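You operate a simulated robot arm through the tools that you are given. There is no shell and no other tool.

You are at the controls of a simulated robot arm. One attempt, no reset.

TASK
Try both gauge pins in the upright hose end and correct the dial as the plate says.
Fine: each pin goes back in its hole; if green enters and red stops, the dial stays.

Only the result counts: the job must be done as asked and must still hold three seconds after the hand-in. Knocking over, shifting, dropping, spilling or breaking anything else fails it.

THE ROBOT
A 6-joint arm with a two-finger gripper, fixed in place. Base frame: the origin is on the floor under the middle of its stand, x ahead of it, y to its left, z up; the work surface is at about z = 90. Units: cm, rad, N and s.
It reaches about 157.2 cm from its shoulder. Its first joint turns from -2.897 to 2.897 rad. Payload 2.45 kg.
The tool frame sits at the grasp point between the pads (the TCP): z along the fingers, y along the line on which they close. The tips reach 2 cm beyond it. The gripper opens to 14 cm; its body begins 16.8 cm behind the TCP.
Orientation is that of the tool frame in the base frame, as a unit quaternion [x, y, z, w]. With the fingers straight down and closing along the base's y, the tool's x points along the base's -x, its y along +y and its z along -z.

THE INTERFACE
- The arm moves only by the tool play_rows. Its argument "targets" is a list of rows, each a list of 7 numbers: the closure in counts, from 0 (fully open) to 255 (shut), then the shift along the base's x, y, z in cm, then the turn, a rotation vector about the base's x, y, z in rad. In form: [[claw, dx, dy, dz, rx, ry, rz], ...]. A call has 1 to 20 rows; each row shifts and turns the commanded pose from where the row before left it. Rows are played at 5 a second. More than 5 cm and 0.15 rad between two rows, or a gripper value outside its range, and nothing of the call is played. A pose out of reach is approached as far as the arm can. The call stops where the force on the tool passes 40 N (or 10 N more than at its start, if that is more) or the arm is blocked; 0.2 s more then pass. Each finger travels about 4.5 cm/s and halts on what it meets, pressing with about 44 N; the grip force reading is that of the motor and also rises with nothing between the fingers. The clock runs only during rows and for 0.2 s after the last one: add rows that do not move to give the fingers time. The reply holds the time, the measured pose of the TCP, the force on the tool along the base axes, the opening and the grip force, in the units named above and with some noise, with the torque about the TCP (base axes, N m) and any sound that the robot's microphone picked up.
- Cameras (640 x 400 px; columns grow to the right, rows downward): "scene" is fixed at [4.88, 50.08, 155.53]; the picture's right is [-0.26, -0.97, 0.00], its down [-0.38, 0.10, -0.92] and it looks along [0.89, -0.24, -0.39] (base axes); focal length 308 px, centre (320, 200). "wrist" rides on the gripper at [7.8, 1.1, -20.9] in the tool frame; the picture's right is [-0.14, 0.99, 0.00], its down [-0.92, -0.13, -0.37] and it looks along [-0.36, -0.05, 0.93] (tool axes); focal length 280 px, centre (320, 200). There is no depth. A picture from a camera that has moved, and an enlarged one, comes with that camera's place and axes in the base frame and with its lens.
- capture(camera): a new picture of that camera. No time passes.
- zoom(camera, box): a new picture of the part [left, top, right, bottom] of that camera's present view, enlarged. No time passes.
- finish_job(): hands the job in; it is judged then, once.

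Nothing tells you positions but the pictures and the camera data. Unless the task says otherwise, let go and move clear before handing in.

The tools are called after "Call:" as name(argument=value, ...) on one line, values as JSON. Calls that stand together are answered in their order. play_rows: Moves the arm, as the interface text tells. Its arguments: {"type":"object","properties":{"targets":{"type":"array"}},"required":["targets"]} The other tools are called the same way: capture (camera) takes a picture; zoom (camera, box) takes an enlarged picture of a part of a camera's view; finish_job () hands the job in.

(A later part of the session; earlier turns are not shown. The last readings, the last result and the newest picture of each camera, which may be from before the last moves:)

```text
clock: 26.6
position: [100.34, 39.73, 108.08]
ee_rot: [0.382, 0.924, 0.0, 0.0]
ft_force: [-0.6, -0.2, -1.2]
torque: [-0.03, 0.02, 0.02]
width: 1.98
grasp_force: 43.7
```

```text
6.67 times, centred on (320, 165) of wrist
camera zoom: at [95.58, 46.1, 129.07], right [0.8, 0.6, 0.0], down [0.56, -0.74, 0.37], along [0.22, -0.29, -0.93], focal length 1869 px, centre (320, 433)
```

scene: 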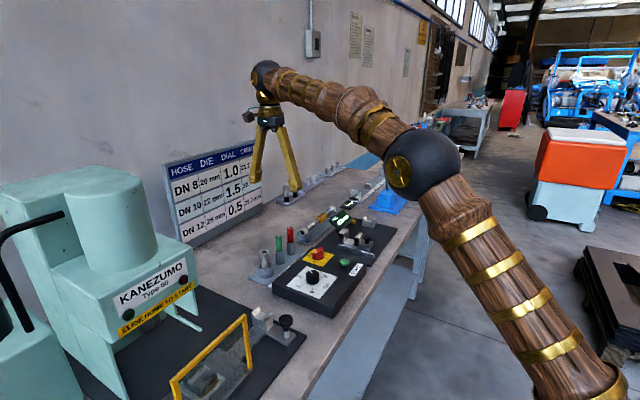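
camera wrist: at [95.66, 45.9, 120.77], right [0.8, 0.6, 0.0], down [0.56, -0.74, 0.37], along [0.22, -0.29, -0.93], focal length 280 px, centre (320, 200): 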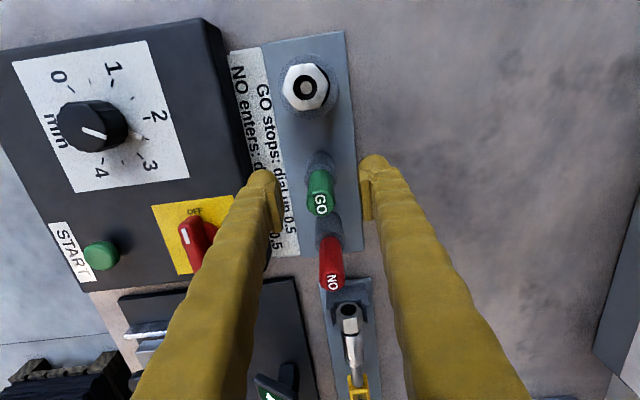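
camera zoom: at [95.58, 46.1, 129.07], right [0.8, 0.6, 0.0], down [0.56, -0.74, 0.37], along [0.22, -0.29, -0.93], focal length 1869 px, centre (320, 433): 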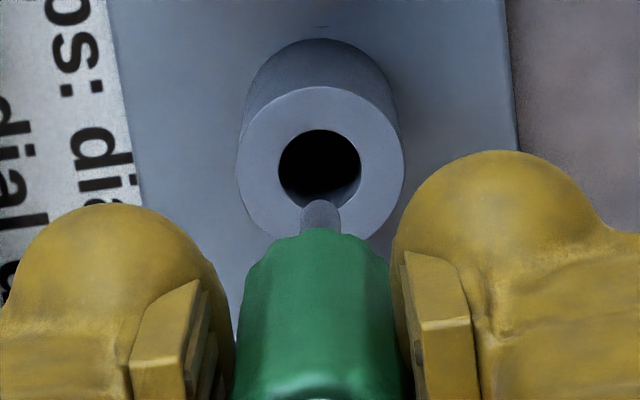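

The hole is wide (about 1.5 cm) against the 0.66 cm shaft. I nudge slightly forward and lower the green pin home.

Call:
play_rows(targets=[[255, 0.08, -0.12, -1, 0, 0, 0], [255, 0, 0, -1.2, 0, 0, 0], [255, 0, 0, -1.2, 0, 0, 0], [255, 0, 0, -1.0, 0, 0, 0], [255, 0, 0, 0, 0, 0, 0]])

Call:
zoom(camera="scene", box=[260, 210, 310, 260])

Call:
zoom(camera="wrist", box=[290, 135, 350, 195])

```text
clock: 27.8
position: [100.56, 39.47, 103.69]
ee_rot: [0.383, 0.924, 0.0, 0.0]
ft_force: [0.3, 0.3, -1.9]
torque: [0.04, -0.01, 0.03]
width: 1.96
grasp_force: 44.3
```

```text
8.00 times, centred on (285, 235) of scene
camera zoom: at [4.88, 50.08, 155.53], right [-0.26, -0.97, 0.0], down [-0.38, 0.1, -0.92], along [0.89, -0.24, -0.39], focal length 2468 px, centre (600, -80)
```

zoom: 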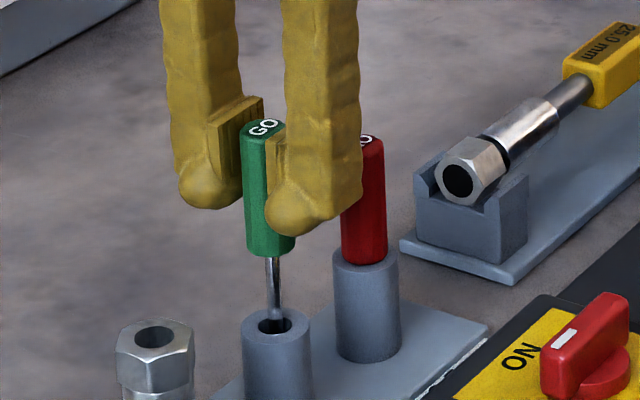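

```text
6.67 times, centred on (320, 165) of wrist
camera zoom: at [95.82, 45.89, 124.7], right [0.8, 0.6, 0.0], down [0.56, -0.74, 0.37], along [0.22, -0.29, -0.93], focal length 1869 px, centre (320, 433)
```

zoom: 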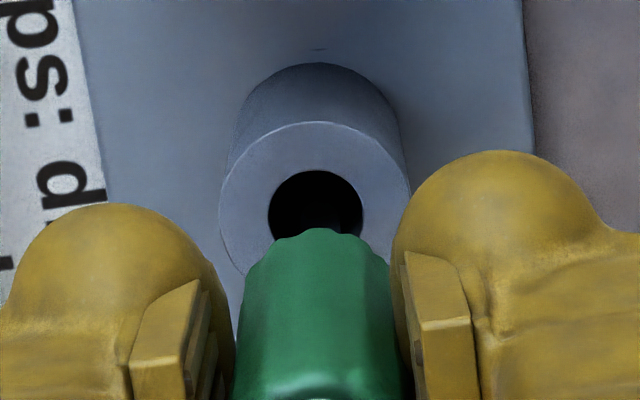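

Call:
play_rows(targets=[[255, -0.05, -0.03, -0.8, 0, 0, 0], [255, 0, 0, -0.8, 0, 0, 0], [255, 0, 0, -0.8, 0, 0, 0], [255, 0, 0, -0.7, 0, 0, 0], [255, 0, 0, -0.4, 0, 0, 0], [255, 0, 0, 0, 0, 0, 0]])

Call:
zoom(camera="scene", box=[260, 210, 310, 260])

```text
clock: 29.2
position: [100.35, 39.42, 100.26]
ee_rot: [0.382, 0.924, -0.001, 0.0]
ft_force: [-0.6, -0.1, -1.0]
torque: [-0.01, 0.0, -0.02]
width: 1.99
grasp_force: 43.6
```

```text
8.00 times, centred on (285, 235) of scene
camera zoom: at [4.88, 50.08, 155.53], right [-0.26, -0.97, 0.0], down [-0.38, 0.1, -0.92], along [0.89, -0.24, -0.39], focal length 2468 px, centre (600, -80)
```

zoom: 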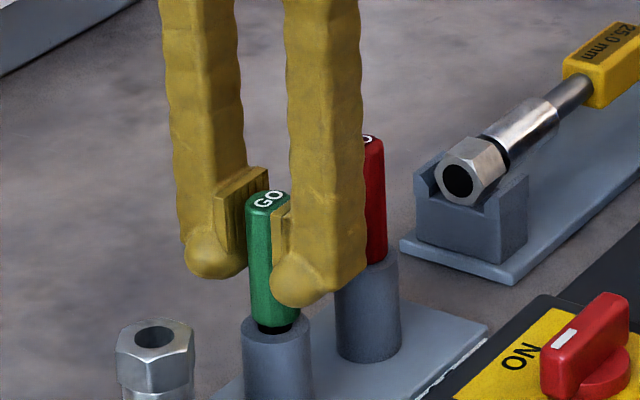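

Call:
play_rows(targets=[[255, 0, 0, -0.15, 0, 0, 0], [255, 0, 0, -0.1, 0, 0, 0], [255, 0, 0, 0, 0, 0, 0]])

Call:
zoom(camera="scene", box=[260, 210, 310, 260])

```text
clock: 30.0
position: [100.38, 39.48, 99.98]
ee_rot: [0.383, 0.924, 0.0, 0.0]
ft_force: [0.5, 0.9, 0.4]
torque: [0.0, 0.0, -0.01]
width: 1.98
grasp_force: 44.4
```

```text
8.00 times, centred on (285, 235) of scene
camera zoom: at [4.88, 50.08, 155.53], right [-0.26, -0.97, 0.0], down [-0.38, 0.1, -0.92], along [0.89, -0.24, -0.39], focal length 2468 px, centre (600, -80)
```

zoom: 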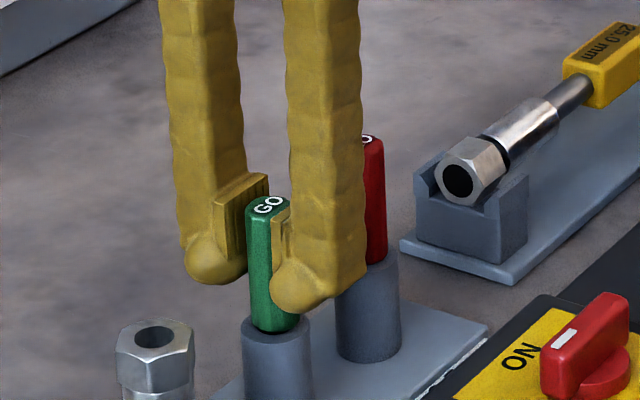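

Green sits on its holder again. I release it and rise clear.

Call:
play_rows(targets=[[255, 0, 0, -0.05, 0, 0, 0], [230, 0, 0, 0, 0, 0, 0], [200, 0, 0, 0, 0, 0, 0], [170, 0, 0, 0, 0, 0, 0], [140, 0, 0, 0, 0, 0, 0], [140, 0, 0, 0, 0, 0, 0], [140, 0, 0, 0, 0, 0, 0]])

Call:
zoom(camera="scene", box=[260, 210, 310, 260])

Call:
zoom(camera="wrist", box=[250, 140, 390, 250])

```text
clock: 31.6
position: [100.39, 39.44, 99.85]
ee_rot: [0.383, 0.924, 0.0, 0.0]
ft_force: [-0.3, -0.6, 0.2]
torque: [-0.02, 0.0, 0.02]
width: 6.35
grasp_force: 0.0
```

```text
8.00 times, centred on (285, 235) of scene
camera zoom: at [4.88, 50.08, 155.53], right [-0.26, -0.97, 0.0], down [-0.38, 0.1, -0.92], along [0.89, -0.24, -0.39], focal length 2468 px, centre (600, -80)
```

zoom: 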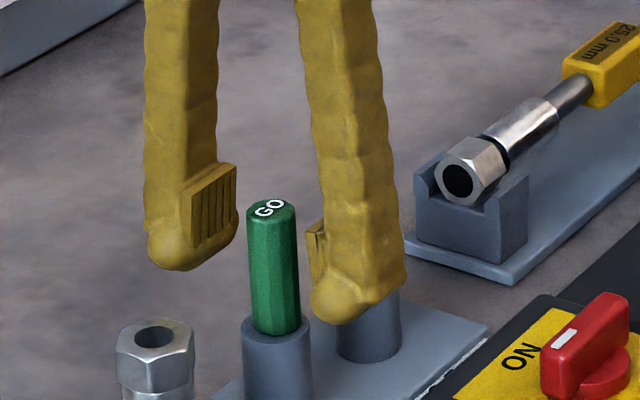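

```text
3.64 times, centred on (320, 195) of wrist
camera zoom: at [95.67, 45.86, 120.9], right [0.8, 0.6, 0.0], down [0.56, -0.74, 0.37], along [0.22, -0.29, -0.93], focal length 1020 px, centre (320, 218)
```

zoom: 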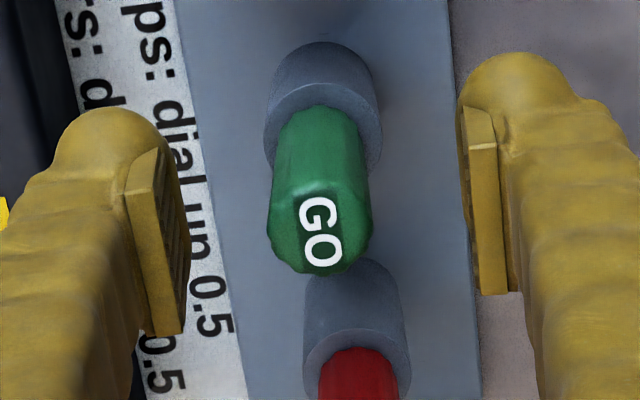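

Green is home. I rise and shift to the red pin, expected near (105.45, 34.4).

Call:
play_rows(targets=[[140, 0, 0, 2, 0, 0, 0], [140, 0, 0, 2.5, 0, 0, 0], [140, 0, 0, 2.5, 0, 0, 0], [140, 0, 0, 2.5, 0, 0, 0], [140, 1.7, -1.67, 0, 0, 0, 0], [140, 1.7, -1.65, 0, 0, 0, 0], [140, 1.66, -1.65, 0, 0, 0, 0], [140, 0, 0, 0, 0, 0, 0], [140, 0, 0, 0, 0, 0, 0]])

Call:
zoom(camera="wrist", box=[250, 120, 390, 230])

Call:
zoom(camera="scene", box=[260, 195, 320, 255])

```text
clock: 33.6
position: [105.41, 34.6, 109.3]
ee_rot: [0.383, 0.924, 0.001, 0.0]
ft_force: [0.2, 0.2, 0.3]
torque: [-0.02, -0.01, 0.01]
width: 6.29
grasp_force: 0.0
```

```text
3.64 times, centred on (320, 175) of wrist
camera zoom: at [100.64, 40.89, 130.24], right [0.8, 0.6, 0.0], down [0.56, -0.74, 0.37], along [0.22, -0.29, -0.93], focal length 1020 px, centre (320, 291)
```

zoom: 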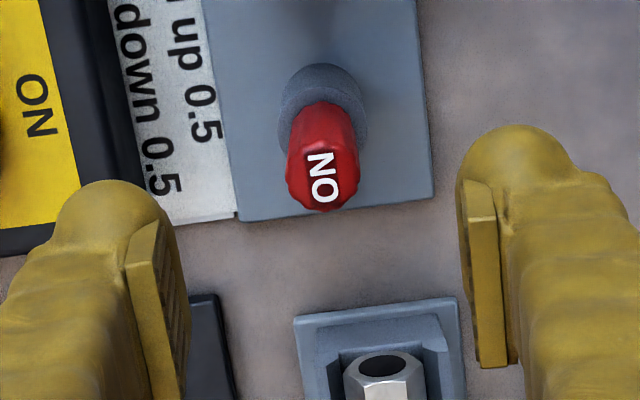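

```text
6.67 times, centred on (290, 225) of scene
camera zoom: at [4.88, 50.08, 155.53], right [-0.26, -0.97, 0.0], down [-0.38, 0.1, -0.92], along [0.89, -0.24, -0.39], focal length 2057 px, centre (520, 33)
```

zoom: 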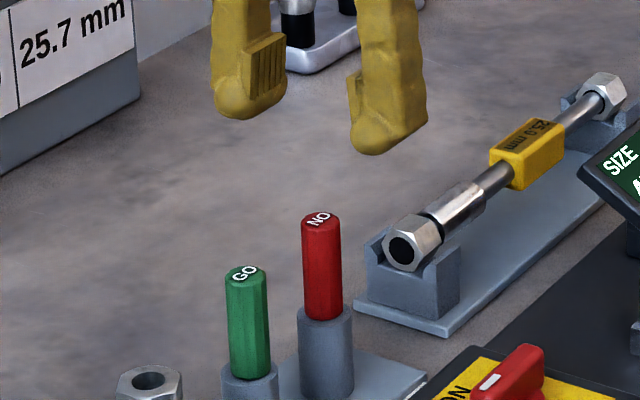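

Red's axis is within 0.2 cm of the hand. I correct and descend around it.

Call:
play_rows(targets=[[140, -0.05, 0.15, 0, 0, 0, 0], [140, 0, 0, -2.5, 0, 0, 0], [140, 0, 0, -2.5, 0, 0, 0], [140, 0, 0, -2.5, 0, 0, 0], [140, 0, 0, -2, 0, 0, 0], [140, 0, 0, 0, 0, 0, 0]])

Call:
zoom(camera="wrist", box=[250, 140, 390, 250])

Call:
zoom(camera="scene", box=[260, 195, 320, 255])

```text
clock: 35.0
position: [105.49, 34.67, 99.97]
ee_rot: [0.382, 0.924, 0.0, 0.0]
ft_force: [0.2, 0.3, 0.8]
torque: [0.02, 0.01, 0.01]
width: 6.33
grasp_force: 0.0
```

```text
3.64 times, centred on (320, 195) of wrist
camera zoom: at [100.81, 41.04, 120.85], right [0.8, 0.6, 0.0], down [0.56, -0.74, 0.37], along [0.22, -0.29, -0.93], focal length 1020 px, centre (320, 218)
```

zoom: 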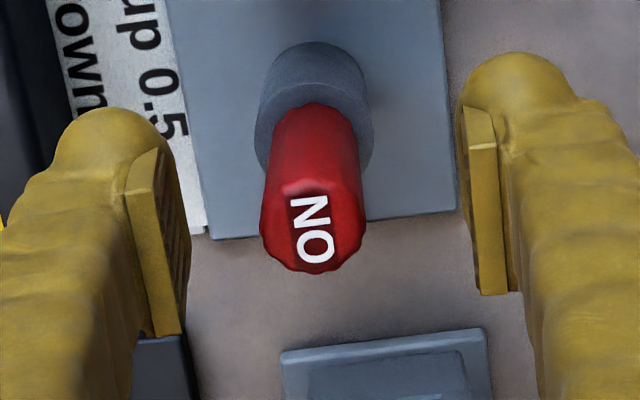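

```text
6.67 times, centred on (290, 225) of scene
camera zoom: at [4.88, 50.08, 155.53], right [-0.26, -0.97, 0.0], down [-0.38, 0.1, -0.92], along [0.89, -0.24, -0.39], focal length 2057 px, centre (520, 33)
```

zoom: 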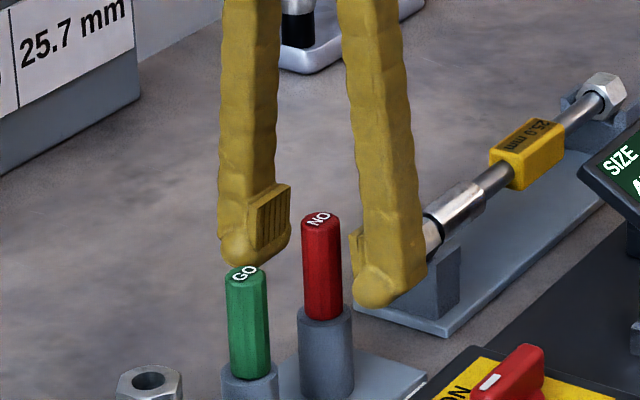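

Call:
play_rows(targets=[[140, -0.1, -0.08, 0, 0, 0, 0], [190, 0, 0, 0, 0, 0, 0], [230, 0, 0, 0, 0, 0, 0], [255, 0, 0, 0, 0, 0, 0], [255, 0, 0, 0, 0, 0, 0], [255, 0, 0, 0, 0, 0, 0], [255, 0, 0, 0, 0, 0, 0]])

Call:
zoom(camera="wrist", box=[250, 140, 390, 250])

```text
clock: 36.6
position: [105.45, 34.5, 99.9]
ee_rot: [0.382, 0.924, 0.0, 0.0]
ft_force: [-0.1, -0.5, -1.5]
torque: [0.02, -0.03, 0.0]
width: 2.0
grasp_force: 44.0
```

```text
3.64 times, centred on (320, 195) of wrist
camera zoom: at [100.67, 40.95, 120.85], right [0.8, 0.6, 0.0], down [0.56, -0.74, 0.37], along [0.22, -0.29, -0.93], focal length 1020 px, centre (320, 218)
```

zoom: 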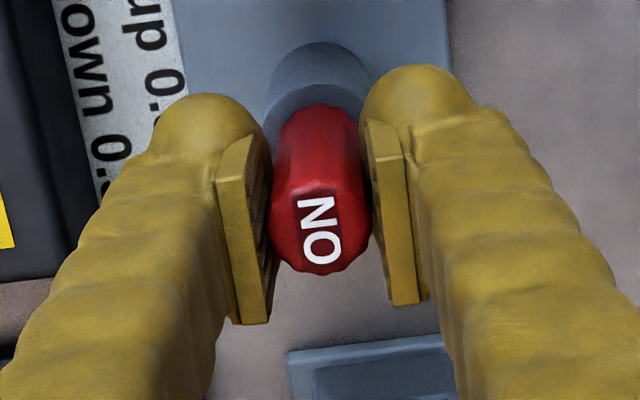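

Red is gripped. I lift it straight out and carry it over to the hose end (passing 5 cm above green).

Call:
play_rows(targets=[[255, 0, 0, 0.7, 0, 0, 0], [255, 0, 0, 1, 0, 0, 0], [255, 0, 0, 1.5, 0, 0, 0], [255, 0, 0, 1.8, 0, 0, 0], [255, 0, 0, 2, 0, 0, 0], [255, 0, 0, 2, 0, 0, 0], [255, 0, 0, 2, 0, 0, 0], [255, 0, 0, 2, 0, 0, 0], [255, 0, 0, 2, 0, 0, 0], [255, 0, 0, 0, 0, 0, 0]])

Call:
zoom(camera="scene", box=[250, 190, 320, 260])

Call:
zoom(camera="wrist", box=[290, 125, 350, 185])

```text
clock: 38.8
position: [105.39, 34.88, 115.01]
ee_rot: [0.382, 0.924, 0.0, 0.0]
ft_force: [0.2, -0.4, -0.5]
torque: [0.01, 0.03, 0.03]
width: 2.0
grasp_force: 44.0
```

```text
5.71 times, centred on (285, 225) of scene
camera zoom: at [4.88, 50.08, 155.53], right [-0.26, -0.97, 0.0], down [-0.38, 0.1, -0.92], along [0.89, -0.24, -0.39], focal length 1763 px, centre (520, 57)
```

zoom: 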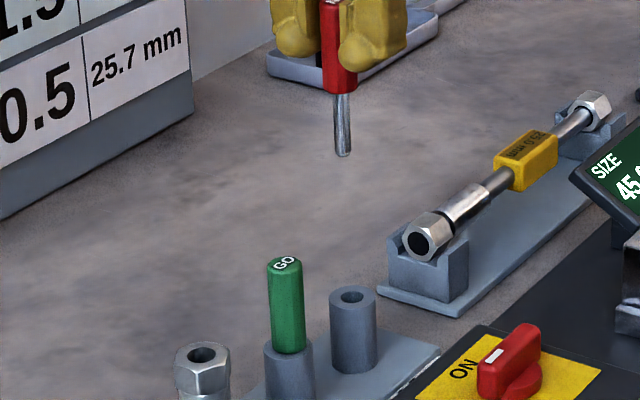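

```text
6.67 times, centred on (320, 155) of wrist
camera zoom: at [100.56, 41.14, 135.94], right [0.8, 0.6, 0.0], down [0.56, -0.74, 0.37], along [0.22, -0.29, -0.93], focal length 1869 px, centre (320, 500)
```

zoom: 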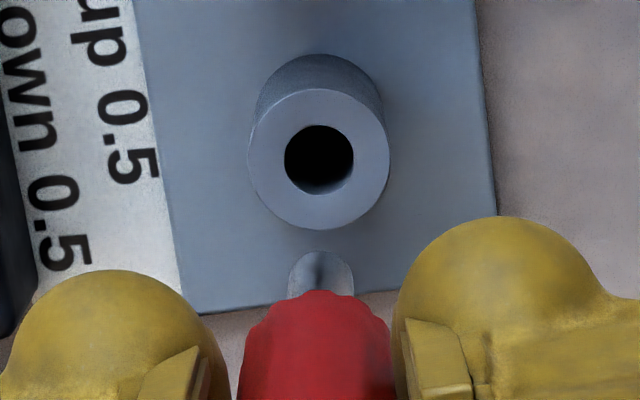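

Red's shaft is thicker (about 1.05 cm). I carry it over the hose end and come down to just above the rim.

Call:
play_rows(targets=[[255, -2.1, 2.12, 0, 0, 0, 0], [255, -2.1, 2.12, 0, 0, 0, 0], [255, -2.1, 2.12, 0, 0, 0, 0], [255, -2.1, 2.12, 0, 0, 0, 0], [255, -2.07, 2.1, 0, 0, 0, 0], [255, 0, 0, 0, 0, 0, 0], [255, 0, 0, -2, 0, 0, 0], [255, 0, 0, -2, 0, 0, 0], [255, 0, 0, -1.3, 0, 0, 0], [255, 0, 0, 0, 0, 0, 0]])

Call:
zoom(camera="scene", box=[250, 215, 290, 255])

Call:
zoom(camera="wrist", box=[290, 135, 350, 195])

```text
clock: 41.0
position: [94.89, 45.32, 109.68]
ee_rot: [0.383, 0.924, 0.0, 0.0]
ft_force: [-0.3, 0.3, -0.3]
torque: [-0.02, -0.01, 0.02]
width: 1.99
grasp_force: 44.2
```

```text
10.00 times, centred on (270, 235) of scene
camera zoom: at [4.88, 50.08, 155.53], right [-0.26, -0.97, 0.0], down [-0.38, 0.1, -0.92], along [0.89, -0.24, -0.39], focal length 3085 px, centre (820, -150)
```

zoom: 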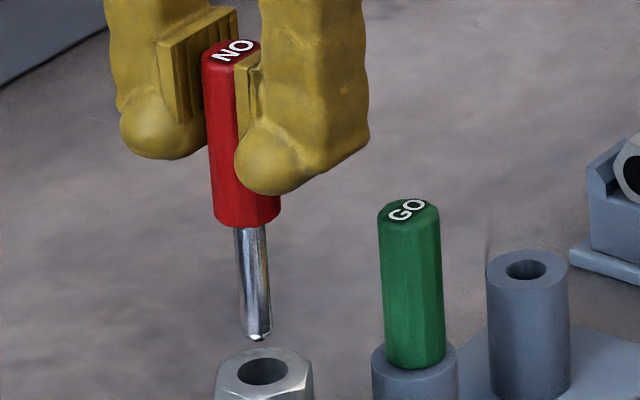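

```text
6.67 times, centred on (320, 165) of wrist
camera zoom: at [90.22, 51.62, 130.53], right [0.8, 0.6, 0.0], down [0.56, -0.74, 0.37], along [0.22, -0.29, -0.93], focal length 1869 px, centre (320, 433)
```

zoom: 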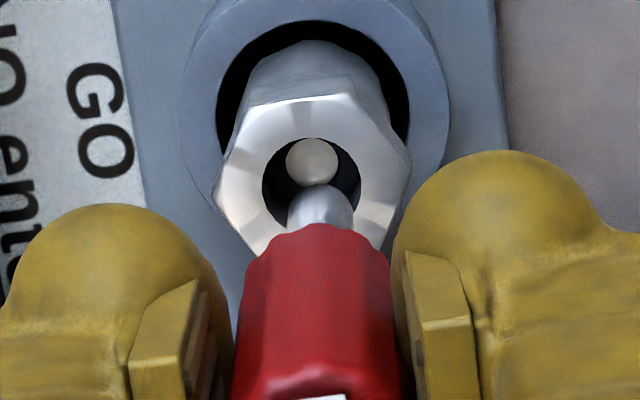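

The rim shows about 0.15 cm off to the left and slightly behind compared with green's approach. I shift the pin by -0.19 in x and look again.

Call:
play_rows(targets=[[255, -0.19, 0.01, 0, 0, 0, 0], [255, 0, 0, 0, 0, 0, 0], [255, 0, 0, 0, 0, 0, 0]])

Call:
zoom(camera="wrist", box=[290, 135, 350, 195])

Call:
zoom(camera="scene", box=[255, 225, 285, 255])

```text
clock: 41.8
position: [94.69, 45.34, 109.54]
ee_rot: [0.382, 0.924, 0.0, 0.0]
ft_force: [0.4, 0.8, -0.3]
torque: [-0.02, 0.01, 0.0]
width: 1.99
grasp_force: 43.8
```

```text
6.67 times, centred on (320, 165) of wrist
camera zoom: at [90.01, 51.59, 130.52], right [0.8, 0.6, 0.0], down [0.56, -0.74, 0.37], along [0.22, -0.29, -0.93], focal length 1869 px, centre (320, 433)
```

zoom: 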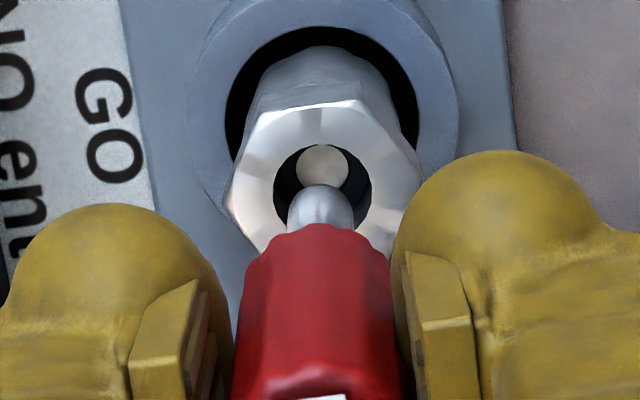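

```text
13.33 times, centred on (270, 240) of scene
camera zoom: at [4.88, 50.08, 155.53], right [-0.26, -0.97, 0.0], down [-0.38, 0.1, -0.92], along [0.89, -0.24, -0.39], focal length 4114 px, centre (987, -333)
```

zoom: 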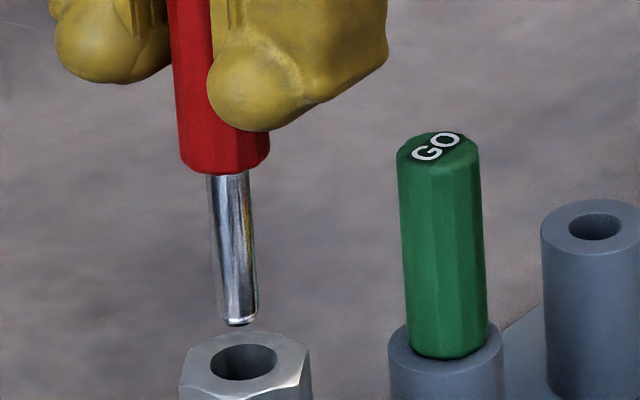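

Red is now centred on the bore. I descend gently with small steps.

Call:
play_rows(targets=[[255, 0, 0, -0.3, 0, 0, 0], [255, 0, 0, -0.3, 0, 0, 0], [255, 0, 0, -0.3, 0, 0, 0], [255, 0, 0, -0.3, 0, 0, 0], [255, 0, 0, -0.3, 0, 0, 0], [255, 0, 0, 0, 0, 0, 0]])

Call:
zoom(camera="wrist", box=[290, 135, 350, 195])

Call:
zoom(camera="scene", box=[255, 225, 285, 255])

```text
clock: 43.2
position: [94.59, 45.24, 108.16]
ee_rot: [0.382, 0.924, 0.0, -0.001]
ft_force: [0.0, -0.4, -0.4]
torque: [0.0, 0.0, -0.02]
width: 1.99
grasp_force: 44.4
```

```text
6.67 times, centred on (320, 165) of wrist
camera zoom: at [89.87, 51.62, 129.06], right [0.8, 0.6, 0.0], down [0.56, -0.74, 0.37], along [0.22, -0.29, -0.93], focal length 1869 px, centre (320, 433)
```

zoom: 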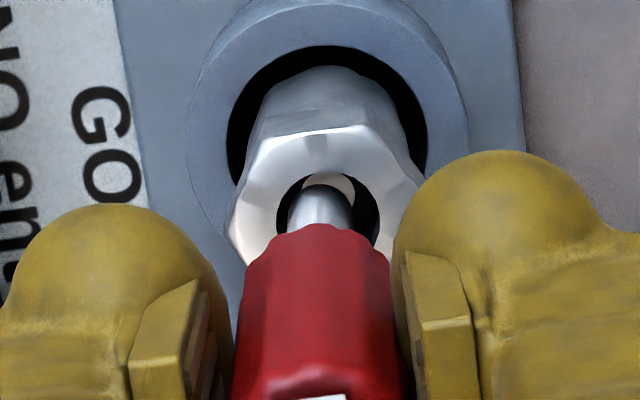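

```text
13.33 times, centred on (270, 240) of scene
camera zoom: at [4.88, 50.08, 155.53], right [-0.26, -0.97, 0.0], down [-0.38, 0.1, -0.92], along [0.89, -0.24, -0.39], focal length 4114 px, centre (987, -333)
```

zoom: 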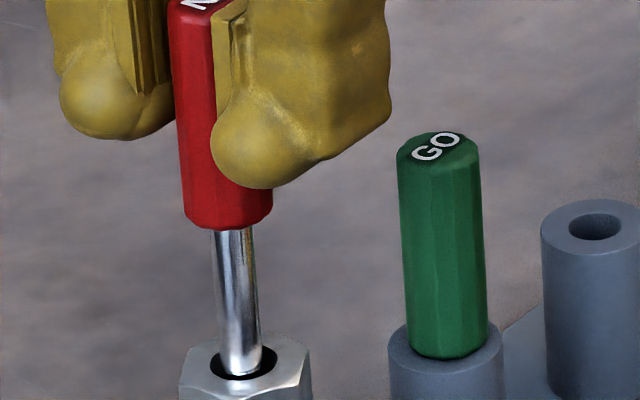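

Call:
play_rows(targets=[[255, 0.08, 0.06, 0, 0, 0, 0], [255, 0, 0, -0.2, 0, 0, 0], [255, 0, 0, -0.2, 0, 0, 0], [255, 0, 0, 0, 0, 0, 0]])

Call:
zoom(camera="wrist", box=[290, 135, 350, 195])

```text
clock: 44.2
position: [94.59, 45.3, 107.79]
ee_rot: [0.382, 0.924, -0.001, -0.001]
ft_force: [-0.2, -1.0, -1.0]
torque: [-0.02, -0.02, 0.01]
width: 2.02
grasp_force: 44.0
```

```text
6.67 times, centred on (320, 165) of wrist
camera zoom: at [89.91, 51.66, 128.69], right [0.8, 0.6, 0.0], down [0.56, -0.74, 0.37], along [0.22, -0.29, -0.93], focal length 1869 px, centre (320, 433)
```

zoom: 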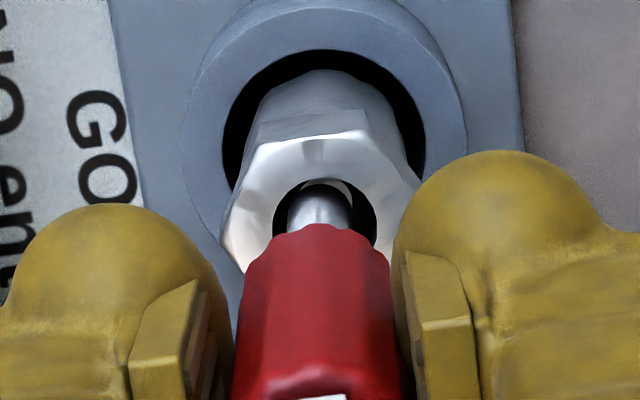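

Call:
play_rows(targets=[[255, 0.08, -0.02, 0, 0, 0, 0], [255, 0, 0, -0.2, 0, 0, 0], [255, 0, 0, -0.2, 0, 0, 0], [255, 0, 0, 0, 0, 0, 0]])

Call:
zoom(camera="wrist", box=[290, 135, 350, 195])

Call:
zoom(camera="scene", box=[255, 225, 285, 255])

```text
clock: 45.2
position: [94.8, 45.29, 107.28]
ee_rot: [0.383, 0.924, 0.001, 0.0]
ft_force: [0.6, 0.4, -0.9]
torque: [-0.04, 0.01, -0.01]
width: 1.99
grasp_force: 43.9
```

```text
6.67 times, centred on (320, 165) of wrist
camera zoom: at [90.04, 51.62, 128.28], right [0.8, 0.6, 0.0], down [0.56, -0.74, 0.37], along [0.22, -0.29, -0.93], focal length 1869 px, centre (320, 433)
```

zoom: 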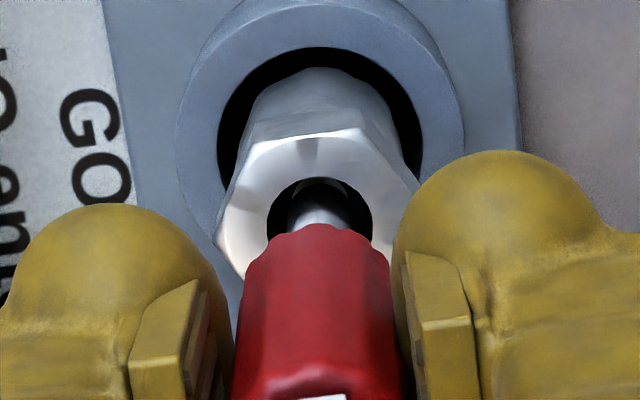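

```text
13.33 times, centred on (270, 240) of scene
camera zoom: at [4.88, 50.08, 155.53], right [-0.26, -0.97, 0.0], down [-0.38, 0.1, -0.92], along [0.89, -0.24, -0.39], focal length 4114 px, centre (987, -333)
```

zoom: 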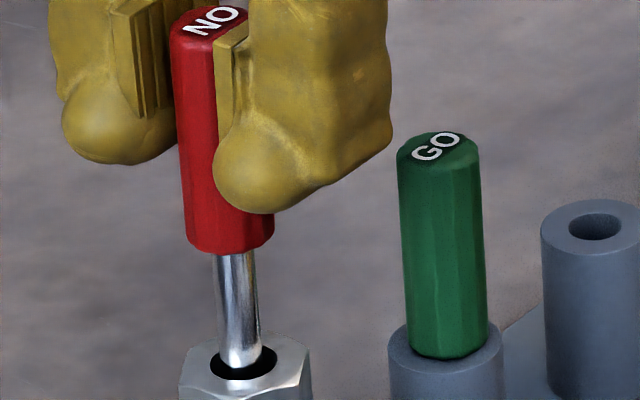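

Call:
play_rows(targets=[[255, 0, 0, -0.15, 0, 0, 0], [255, 0, 0, -0.15, 0, 0, 0], [255, 0, 0, 0, 0, 0, 0]])

```text
clock: 46.0
position: [94.83, 45.28, 107.11]
ee_rot: [0.383, 0.924, 0.0, 0.0]
ft_force: [0.1, -0.3, -1.5]
torque: [0.0, 0.0, 0.02]
width: 2.03
grasp_force: 43.9
```

Call:
play_rows(targets=[[255, 0, 0, -0.15, 0, 0, 0], [255, 0, 0, -0.15, 0, 0, 0], [255, 0, 0, 0, 0, 0, 0]])

Call:
zoom(camera="wrist", box=[290, 135, 350, 195])

Call:
zoom(camera="scene", box=[255, 225, 285, 255])

```text
clock: 46.8
position: [94.7, 45.34, 106.74]
ee_rot: [0.383, 0.924, 0.0, 0.0]
ft_force: [0.0, 0.7, -0.6]
torque: [0.01, 0.02, -0.01]
width: 2.01
grasp_force: 44.3
```

```text
6.67 times, centred on (320, 165) of wrist
camera zoom: at [90.0, 51.71, 127.72], right [0.8, 0.6, 0.0], down [0.56, -0.74, 0.37], along [0.22, -0.29, -0.93], focal length 1869 px, centre (320, 433)
```

zoom: 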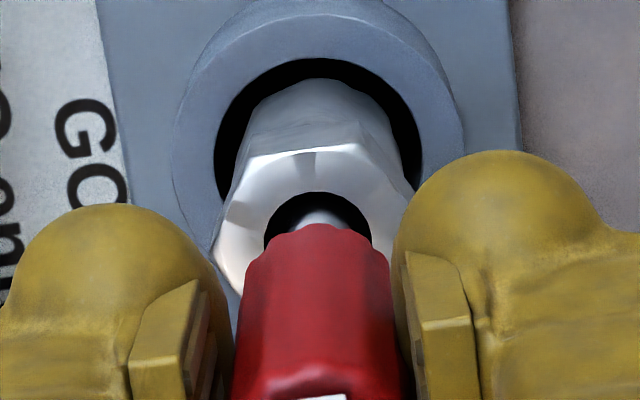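

```text
13.33 times, centred on (270, 240) of scene
camera zoom: at [4.88, 50.08, 155.53], right [-0.26, -0.97, 0.0], down [-0.38, 0.1, -0.92], along [0.89, -0.24, -0.39], focal length 4114 px, centre (987, -333)
```

zoom: 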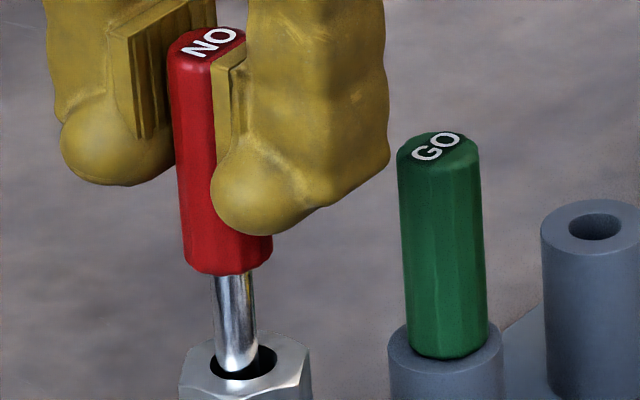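

Call:
play_rows(targets=[[255, 0.1, -0.12, 0, 0, 0, 0], [255, 0, 0, 0, 0, 0, 0]])

Call:
zoom(camera="wrist", box=[290, 135, 350, 195])

Call:
zoom(camera="scene", box=[255, 225, 285, 255])

```text
clock: 47.4
position: [94.73, 45.16, 106.72]
ee_rot: [0.383, 0.924, -0.001, 0.0]
ft_force: [0.6, -0.6, -0.3]
torque: [0.03, 0.03, 0.02]
width: 2.0
grasp_force: 44.2
```

```text
6.67 times, centred on (320, 165) of wrist
camera zoom: at [90.08, 51.54, 127.7], right [0.8, 0.6, 0.0], down [0.56, -0.74, 0.37], along [0.22, -0.29, -0.93], focal length 1869 px, centre (320, 433)
```

zoom: 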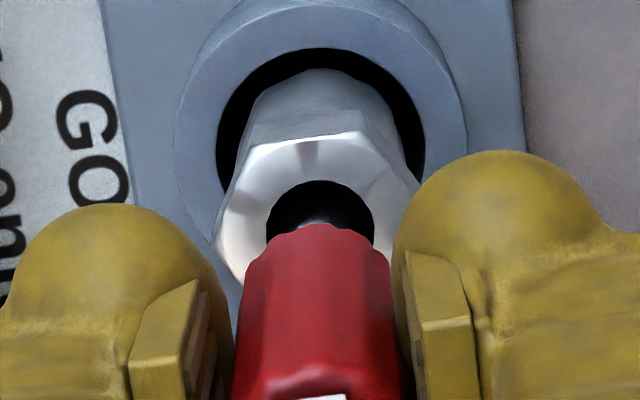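

```text
13.33 times, centred on (270, 240) of scene
camera zoom: at [4.88, 50.08, 155.53], right [-0.26, -0.97, 0.0], down [-0.38, 0.1, -0.92], along [0.89, -0.24, -0.39], focal length 4114 px, centre (987, -333)
```

zoom: 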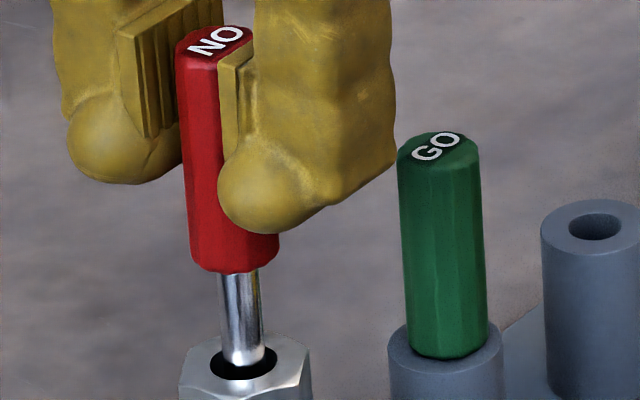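

Call:
play_rows(targets=[[255, 0, 0, -0.15, 0, 0, 0], [255, 0, 0, -0.15, 0, 0, 0], [255, 0, 0, 0, 0, 0, 0]])

Call:
zoom(camera="wrist", box=[290, 135, 350, 195])

Call:
zoom(camera="scene", box=[255, 225, 285, 255])

```text
clock: 48.2
position: [94.8, 45.2, 106.45]
ee_rot: [0.383, 0.924, 0.001, 0.0]
ft_force: [0.4, 0.0, -0.5]
torque: [0.02, 0.03, 0.0]
width: 2.0
grasp_force: 44.0
```

```text
6.67 times, centred on (320, 165) of wrist
camera zoom: at [90.09, 51.54, 127.37], right [0.8, 0.6, 0.0], down [0.56, -0.74, 0.37], along [0.22, -0.29, -0.93], focal length 1869 px, centre (320, 433)
```

zoom: 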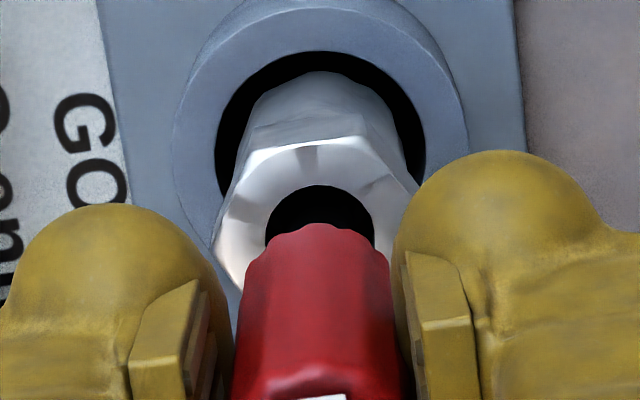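

```text
13.33 times, centred on (270, 240) of scene
camera zoom: at [4.88, 50.08, 155.53], right [-0.26, -0.97, 0.0], down [-0.38, 0.1, -0.92], along [0.89, -0.24, -0.39], focal length 4114 px, centre (987, -333)
```

zoom: 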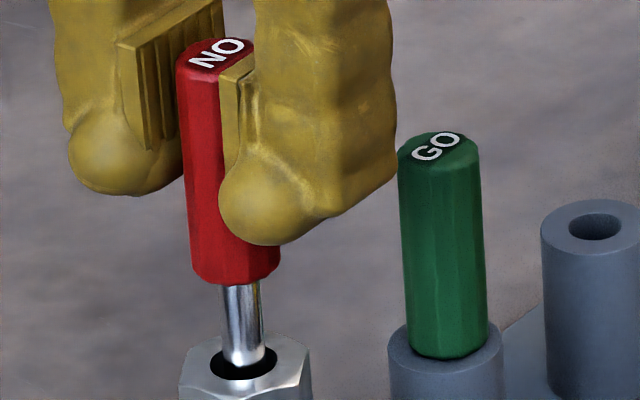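

Call:
play_rows(targets=[[255, 0, 0, -0.15, 0, 0, 0], [255, 0, 0, -0.15, 0, 0, 0], [255, 0, 0, 0, 0, 0, 0]])

Call:
zoom(camera="wrist", box=[290, 135, 350, 195])

Call:
zoom(camera="scene", box=[255, 225, 285, 255])

```text
clock: 49.0
position: [94.91, 45.14, 106.3]
ee_rot: [0.383, 0.924, 0.0, 0.001]
ft_force: [-2.0, 1.9, 18.1]
torque: [0.18, 0.18, 0.01]
width: 2.0
grasp_force: 44.5
```

```text
6.67 times, centred on (320, 165) of wrist
camera zoom: at [90.11, 51.47, 127.22], right [0.8, 0.6, 0.0], down [0.56, -0.74, 0.37], along [0.22, -0.29, -0.93], focal length 1869 px, centre (320, 433)
```

zoom: 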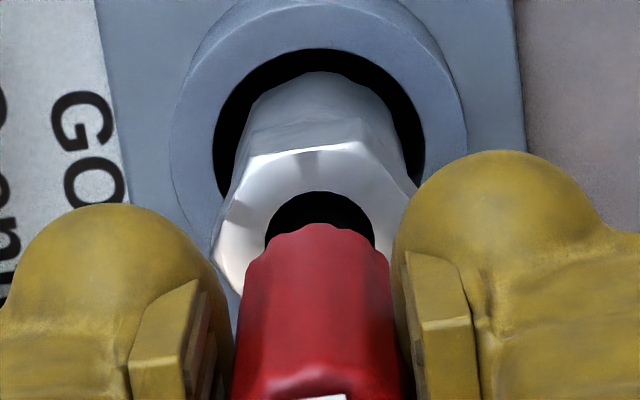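

```text
13.33 times, centred on (270, 240) of scene
camera zoom: at [4.88, 50.08, 155.53], right [-0.26, -0.97, 0.0], down [-0.38, 0.1, -0.92], along [0.89, -0.24, -0.39], focal length 4114 px, centre (987, -333)
```

zoom: 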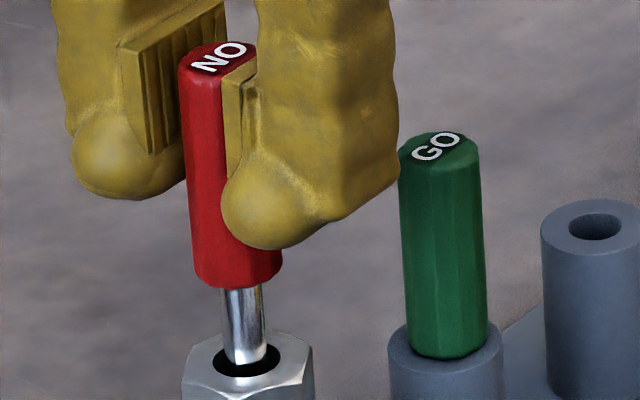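

Red met firm resistance (18 N) about 2.2 cm below the rim, where green had passed freely. I back off and retry with slightly different centring to be sure it truly stops rather than catching an edge.

Call:
play_rows(targets=[[255, 0, 0, 0.3, 0, 0, 0], [255, 0, 0, 0.2, 0, 0, 0], [255, 0, 0, 0, 0, 0, 0]])

Call:
zoom(camera="wrist", box=[290, 135, 350, 195])

Call:
zoom(camera="scene", box=[255, 235, 285, 265])

```text
clock: 49.8
position: [94.89, 45.14, 106.52]
ee_rot: [0.382, 0.924, 0.0, 0.001]
ft_force: [-0.2, 0.6, -1.2]
torque: [0.01, -0.02, 0.01]
width: 1.98
grasp_force: 44.0
```

```text
6.67 times, centred on (320, 165) of wrist
camera zoom: at [90.14, 51.53, 127.54], right [0.8, 0.6, 0.0], down [0.56, -0.74, 0.37], along [0.22, -0.29, -0.93], focal length 1869 px, centre (320, 433)
```

zoom: 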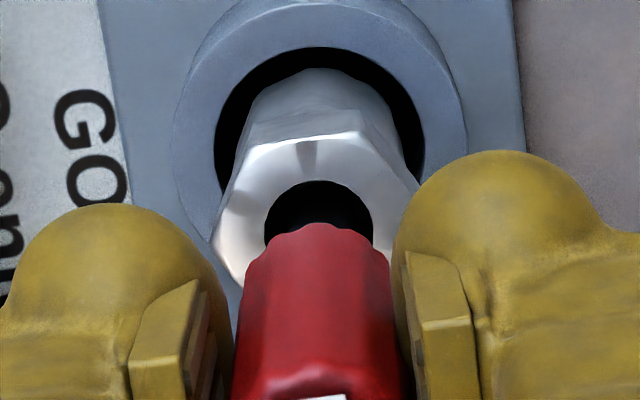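

```text
13.33 times, centred on (270, 250) of scene
camera zoom: at [4.88, 50.08, 155.53], right [-0.26, -0.97, 0.0], down [-0.38, 0.1, -0.92], along [0.89, -0.24, -0.39], focal length 4114 px, centre (987, -467)
```

zoom: 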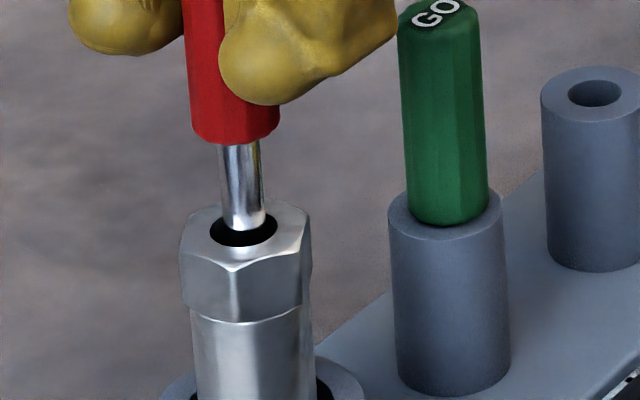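

Call:
play_rows(targets=[[255, -0.07, 0.09, 0, 0, 0, 0], [255, 0, 0, -0.15, 0, 0, 0], [255, 0, 0, -0.15, 0, 0, 0], [255, 0, 0, 0, 0, 0, 0]])

Call:
play_rows(targets=[[255, 0, 0, -0.08, 0, 0, 0], [255, 0, 0, 0, 0, 0, 0]])

```text
clock: 50.8
position: [94.84, 45.15, 106.31]
ee_rot: [0.383, 0.924, 0.0, -0.001]
ft_force: [0.4, 0.0, -0.4]
torque: [-0.03, -0.03, -0.01]
width: 2.0
grasp_force: 43.3
```

```text
clock: 51.4
position: [94.82, 45.29, 106.16]
ee_rot: [0.383, 0.924, 0.0, 0.0]
ft_force: [0.9, -0.2, 4.9]
torque: [-0.08, 0.02, -0.01]
width: 2.01
grasp_force: 43.8
```

Call:
play_rows(targets=[[255, 0, 0, -0.08, 0, 0, 0], [255, 0, 0, 0, 0, 0, 0]])

Call:
zoom(camera="wrist", box=[290, 135, 350, 195])

Call:
zoom(camera="scene", box=[255, 235, 285, 265])

```text
clock: 52.0
position: [94.85, 45.24, 106.25]
ee_rot: [0.382, 0.924, 0.0, 0.0]
ft_force: [0.2, -0.8, 12.9]
torque: [-0.11, -0.09, 0.02]
width: 1.98
grasp_force: 43.9
```

```text
6.67 times, centred on (320, 165) of wrist
camera zoom: at [90.06, 51.6, 127.21], right [0.8, 0.6, 0.0], down [0.56, -0.74, 0.37], along [0.22, -0.29, -0.93], focal length 1869 px, centre (320, 433)
```

zoom: 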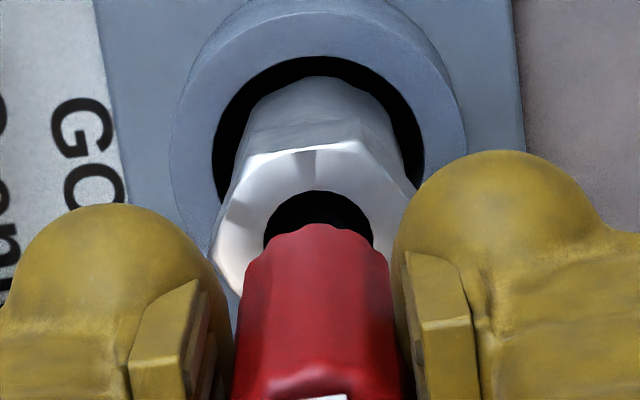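

```text
13.33 times, centred on (270, 250) of scene
camera zoom: at [4.88, 50.08, 155.53], right [-0.26, -0.97, 0.0], down [-0.38, 0.1, -0.92], along [0.89, -0.24, -0.39], focal length 4114 px, centre (987, -467)
```

zoom: 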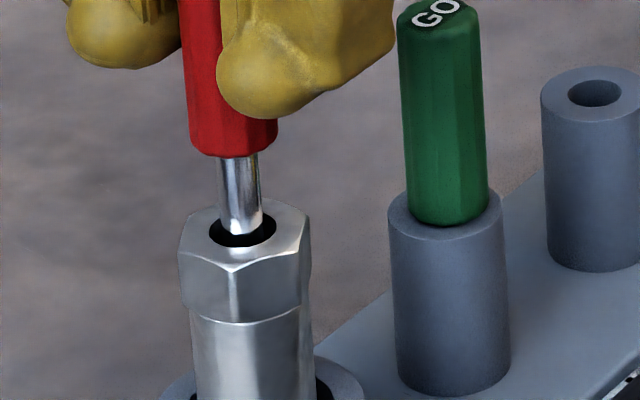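

Red stopped again at the same depth with a different centring (13 N), and the inner bore measures about 0.93 cm against red's 1.05 cm shaft. So red stops; I withdraw it and carry it back over its own hole.

Call:
play_rows(targets=[[255, 0, 0, 0.5, 0, 0, 0], [255, 0, 0, 0.8, 0, 0, 0], [255, 0, 0, 1, 0, 0, 0], [255, 0, 0, 1.2, 0, 0, 0], [255, 0, 0, 1.2, 0, 0, 0], [255, 0, 0, 1.5, 0, 0, 0], [255, 0, 0, 1.5, 0, 0, 0], [255, 0, 0, 1.06, 0, 0, 0], [255, 0, 0, 0, 0, 0, 0], [255, 2.1, -2.12, 0, 0, 0, 0], [255, 2.1, -2.12, 0, 0, 0, 0], [255, 2.1, -2.12, 0, 0, 0, 0], [255, 2.1, -2.12, 0, 0, 0, 0], [255, 2.07, -2.12, 0, 0, 0, 0], [255, 0, 0, 0, 0, 0, 0], [255, 0, 0, 0, 0, 0, 0]])

Call:
zoom(camera="scene", box=[250, 190, 320, 260])

Call:
zoom(camera="wrist", box=[290, 125, 350, 185])

```text
clock: 55.4
position: [105.17, 34.69, 115.2]
ee_rot: [0.383, 0.924, 0.0, 0.001]
ft_force: [0.3, -0.7, -1.3]
torque: [0.0, 0.01, 0.0]
width: 2.02
grasp_force: 43.9
```

```text
5.71 times, centred on (285, 225) of scene
camera zoom: at [4.88, 50.08, 155.53], right [-0.26, -0.97, 0.0], down [-0.38, 0.1, -0.92], along [0.89, -0.24, -0.39], focal length 1763 px, centre (520, 57)
```

zoom: 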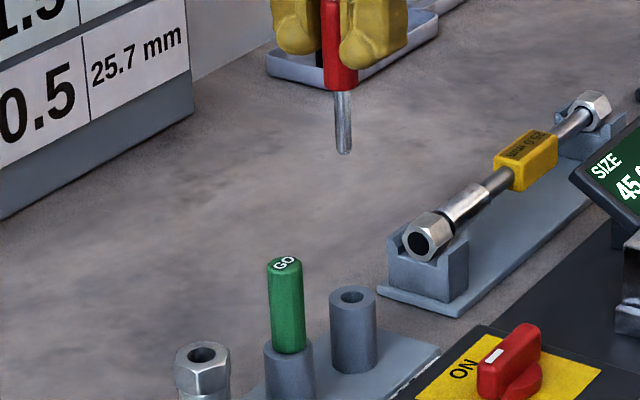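

```text
6.67 times, centred on (320, 155) of wrist
camera zoom: at [100.52, 41.1, 136.12], right [0.8, 0.6, 0.0], down [0.56, -0.74, 0.37], along [0.22, -0.29, -0.93], focal length 1869 px, centre (320, 500)
```

zoom: 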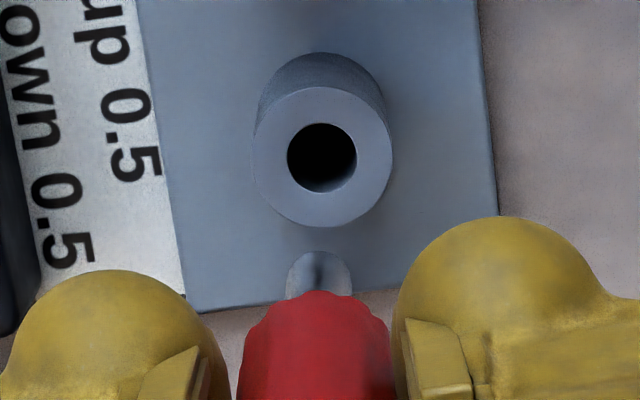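

The hole lies right under the pin as when I lifted it. I lower to just above the hole and check.

Call:
play_rows(targets=[[255, 0, 0, -2, 0, 0, 0], [255, 0, 0, -2, 0, 0, 0], [255, 0, 0, -2, 0, 0, 0], [255, 0, 0, -1.8, 0, 0, 0], [255, 0, 0, -1.2, 0, 0, 0], [255, 0, 0, 0, 0, 0, 0]])

Call:
zoom(camera="scene", box=[270, 210, 310, 250])

Call:
zoom(camera="wrist", box=[290, 135, 350, 195])

```text
clock: 56.8
position: [105.24, 34.74, 106.08]
ee_rot: [0.383, 0.924, 0.0, 0.0]
ft_force: [0.5, 0.2, -1.1]
torque: [0.0, -0.01, 0.02]
width: 1.99
grasp_force: 44.1
```

```text
10.00 times, centred on (290, 230) of scene
camera zoom: at [4.88, 50.08, 155.53], right [-0.26, -0.97, 0.0], down [-0.38, 0.1, -0.92], along [0.89, -0.24, -0.39], focal length 3085 px, centre (620, -100)
```

zoom: 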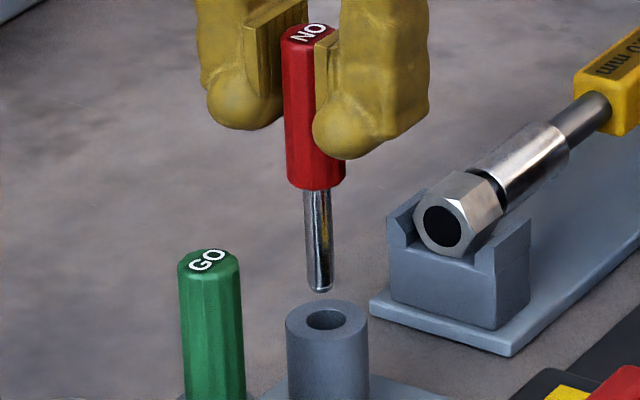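

```text
6.67 times, centred on (320, 165) of wrist
camera zoom: at [100.57, 41.12, 126.87], right [0.8, 0.6, 0.0], down [0.56, -0.74, 0.37], along [0.22, -0.29, -0.93], focal length 1869 px, centre (320, 433)
```

zoom: 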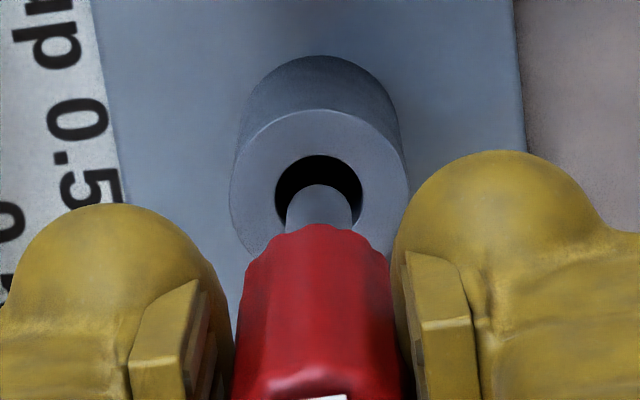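

The hole is about 0.2 cm further forward; I correct and check before inserting.

Call:
play_rows(targets=[[255, 0.1, -0.18, 0, 0, 0, 0], [255, 0, 0, 0, 0, 0, 0], [255, 0, 0, 0, 0, 0, 0]])

Call:
zoom(camera="scene", box=[275, 220, 305, 250])

Call:
zoom(camera="wrist", box=[290, 135, 350, 195])

```text
clock: 57.6
position: [105.46, 34.6, 105.98]
ee_rot: [0.383, 0.924, 0.0, 0.0]
ft_force: [-0.3, -0.5, 0.1]
torque: [0.01, 0.01, 0.01]
width: 1.98
grasp_force: 44.1
```

```text
13.33 times, centred on (290, 235) of scene
camera zoom: at [4.88, 50.08, 155.53], right [-0.26, -0.97, 0.0], down [-0.38, 0.1, -0.92], along [0.89, -0.24, -0.39], focal length 4114 px, centre (720, -267)
```

zoom: 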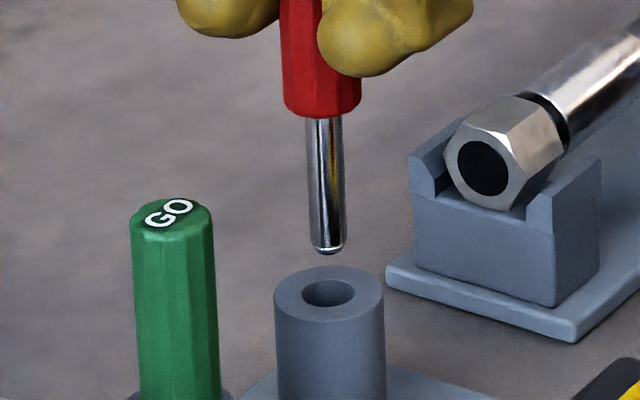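

```text
6.67 times, centred on (320, 165) of wrist
camera zoom: at [100.66, 40.9, 126.85], right [0.8, 0.6, 0.0], down [0.56, -0.74, 0.37], along [0.22, -0.29, -0.93], focal length 1869 px, centre (320, 433)
```

zoom: 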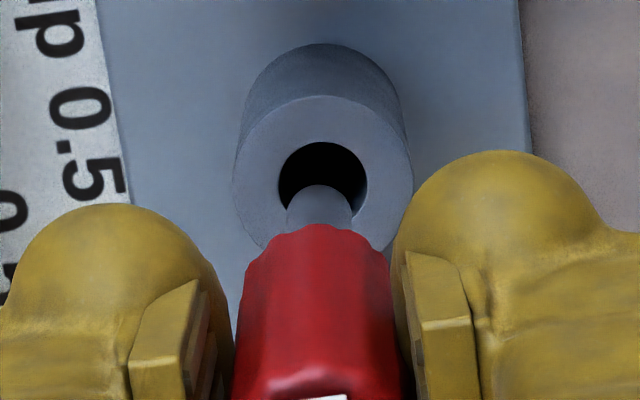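

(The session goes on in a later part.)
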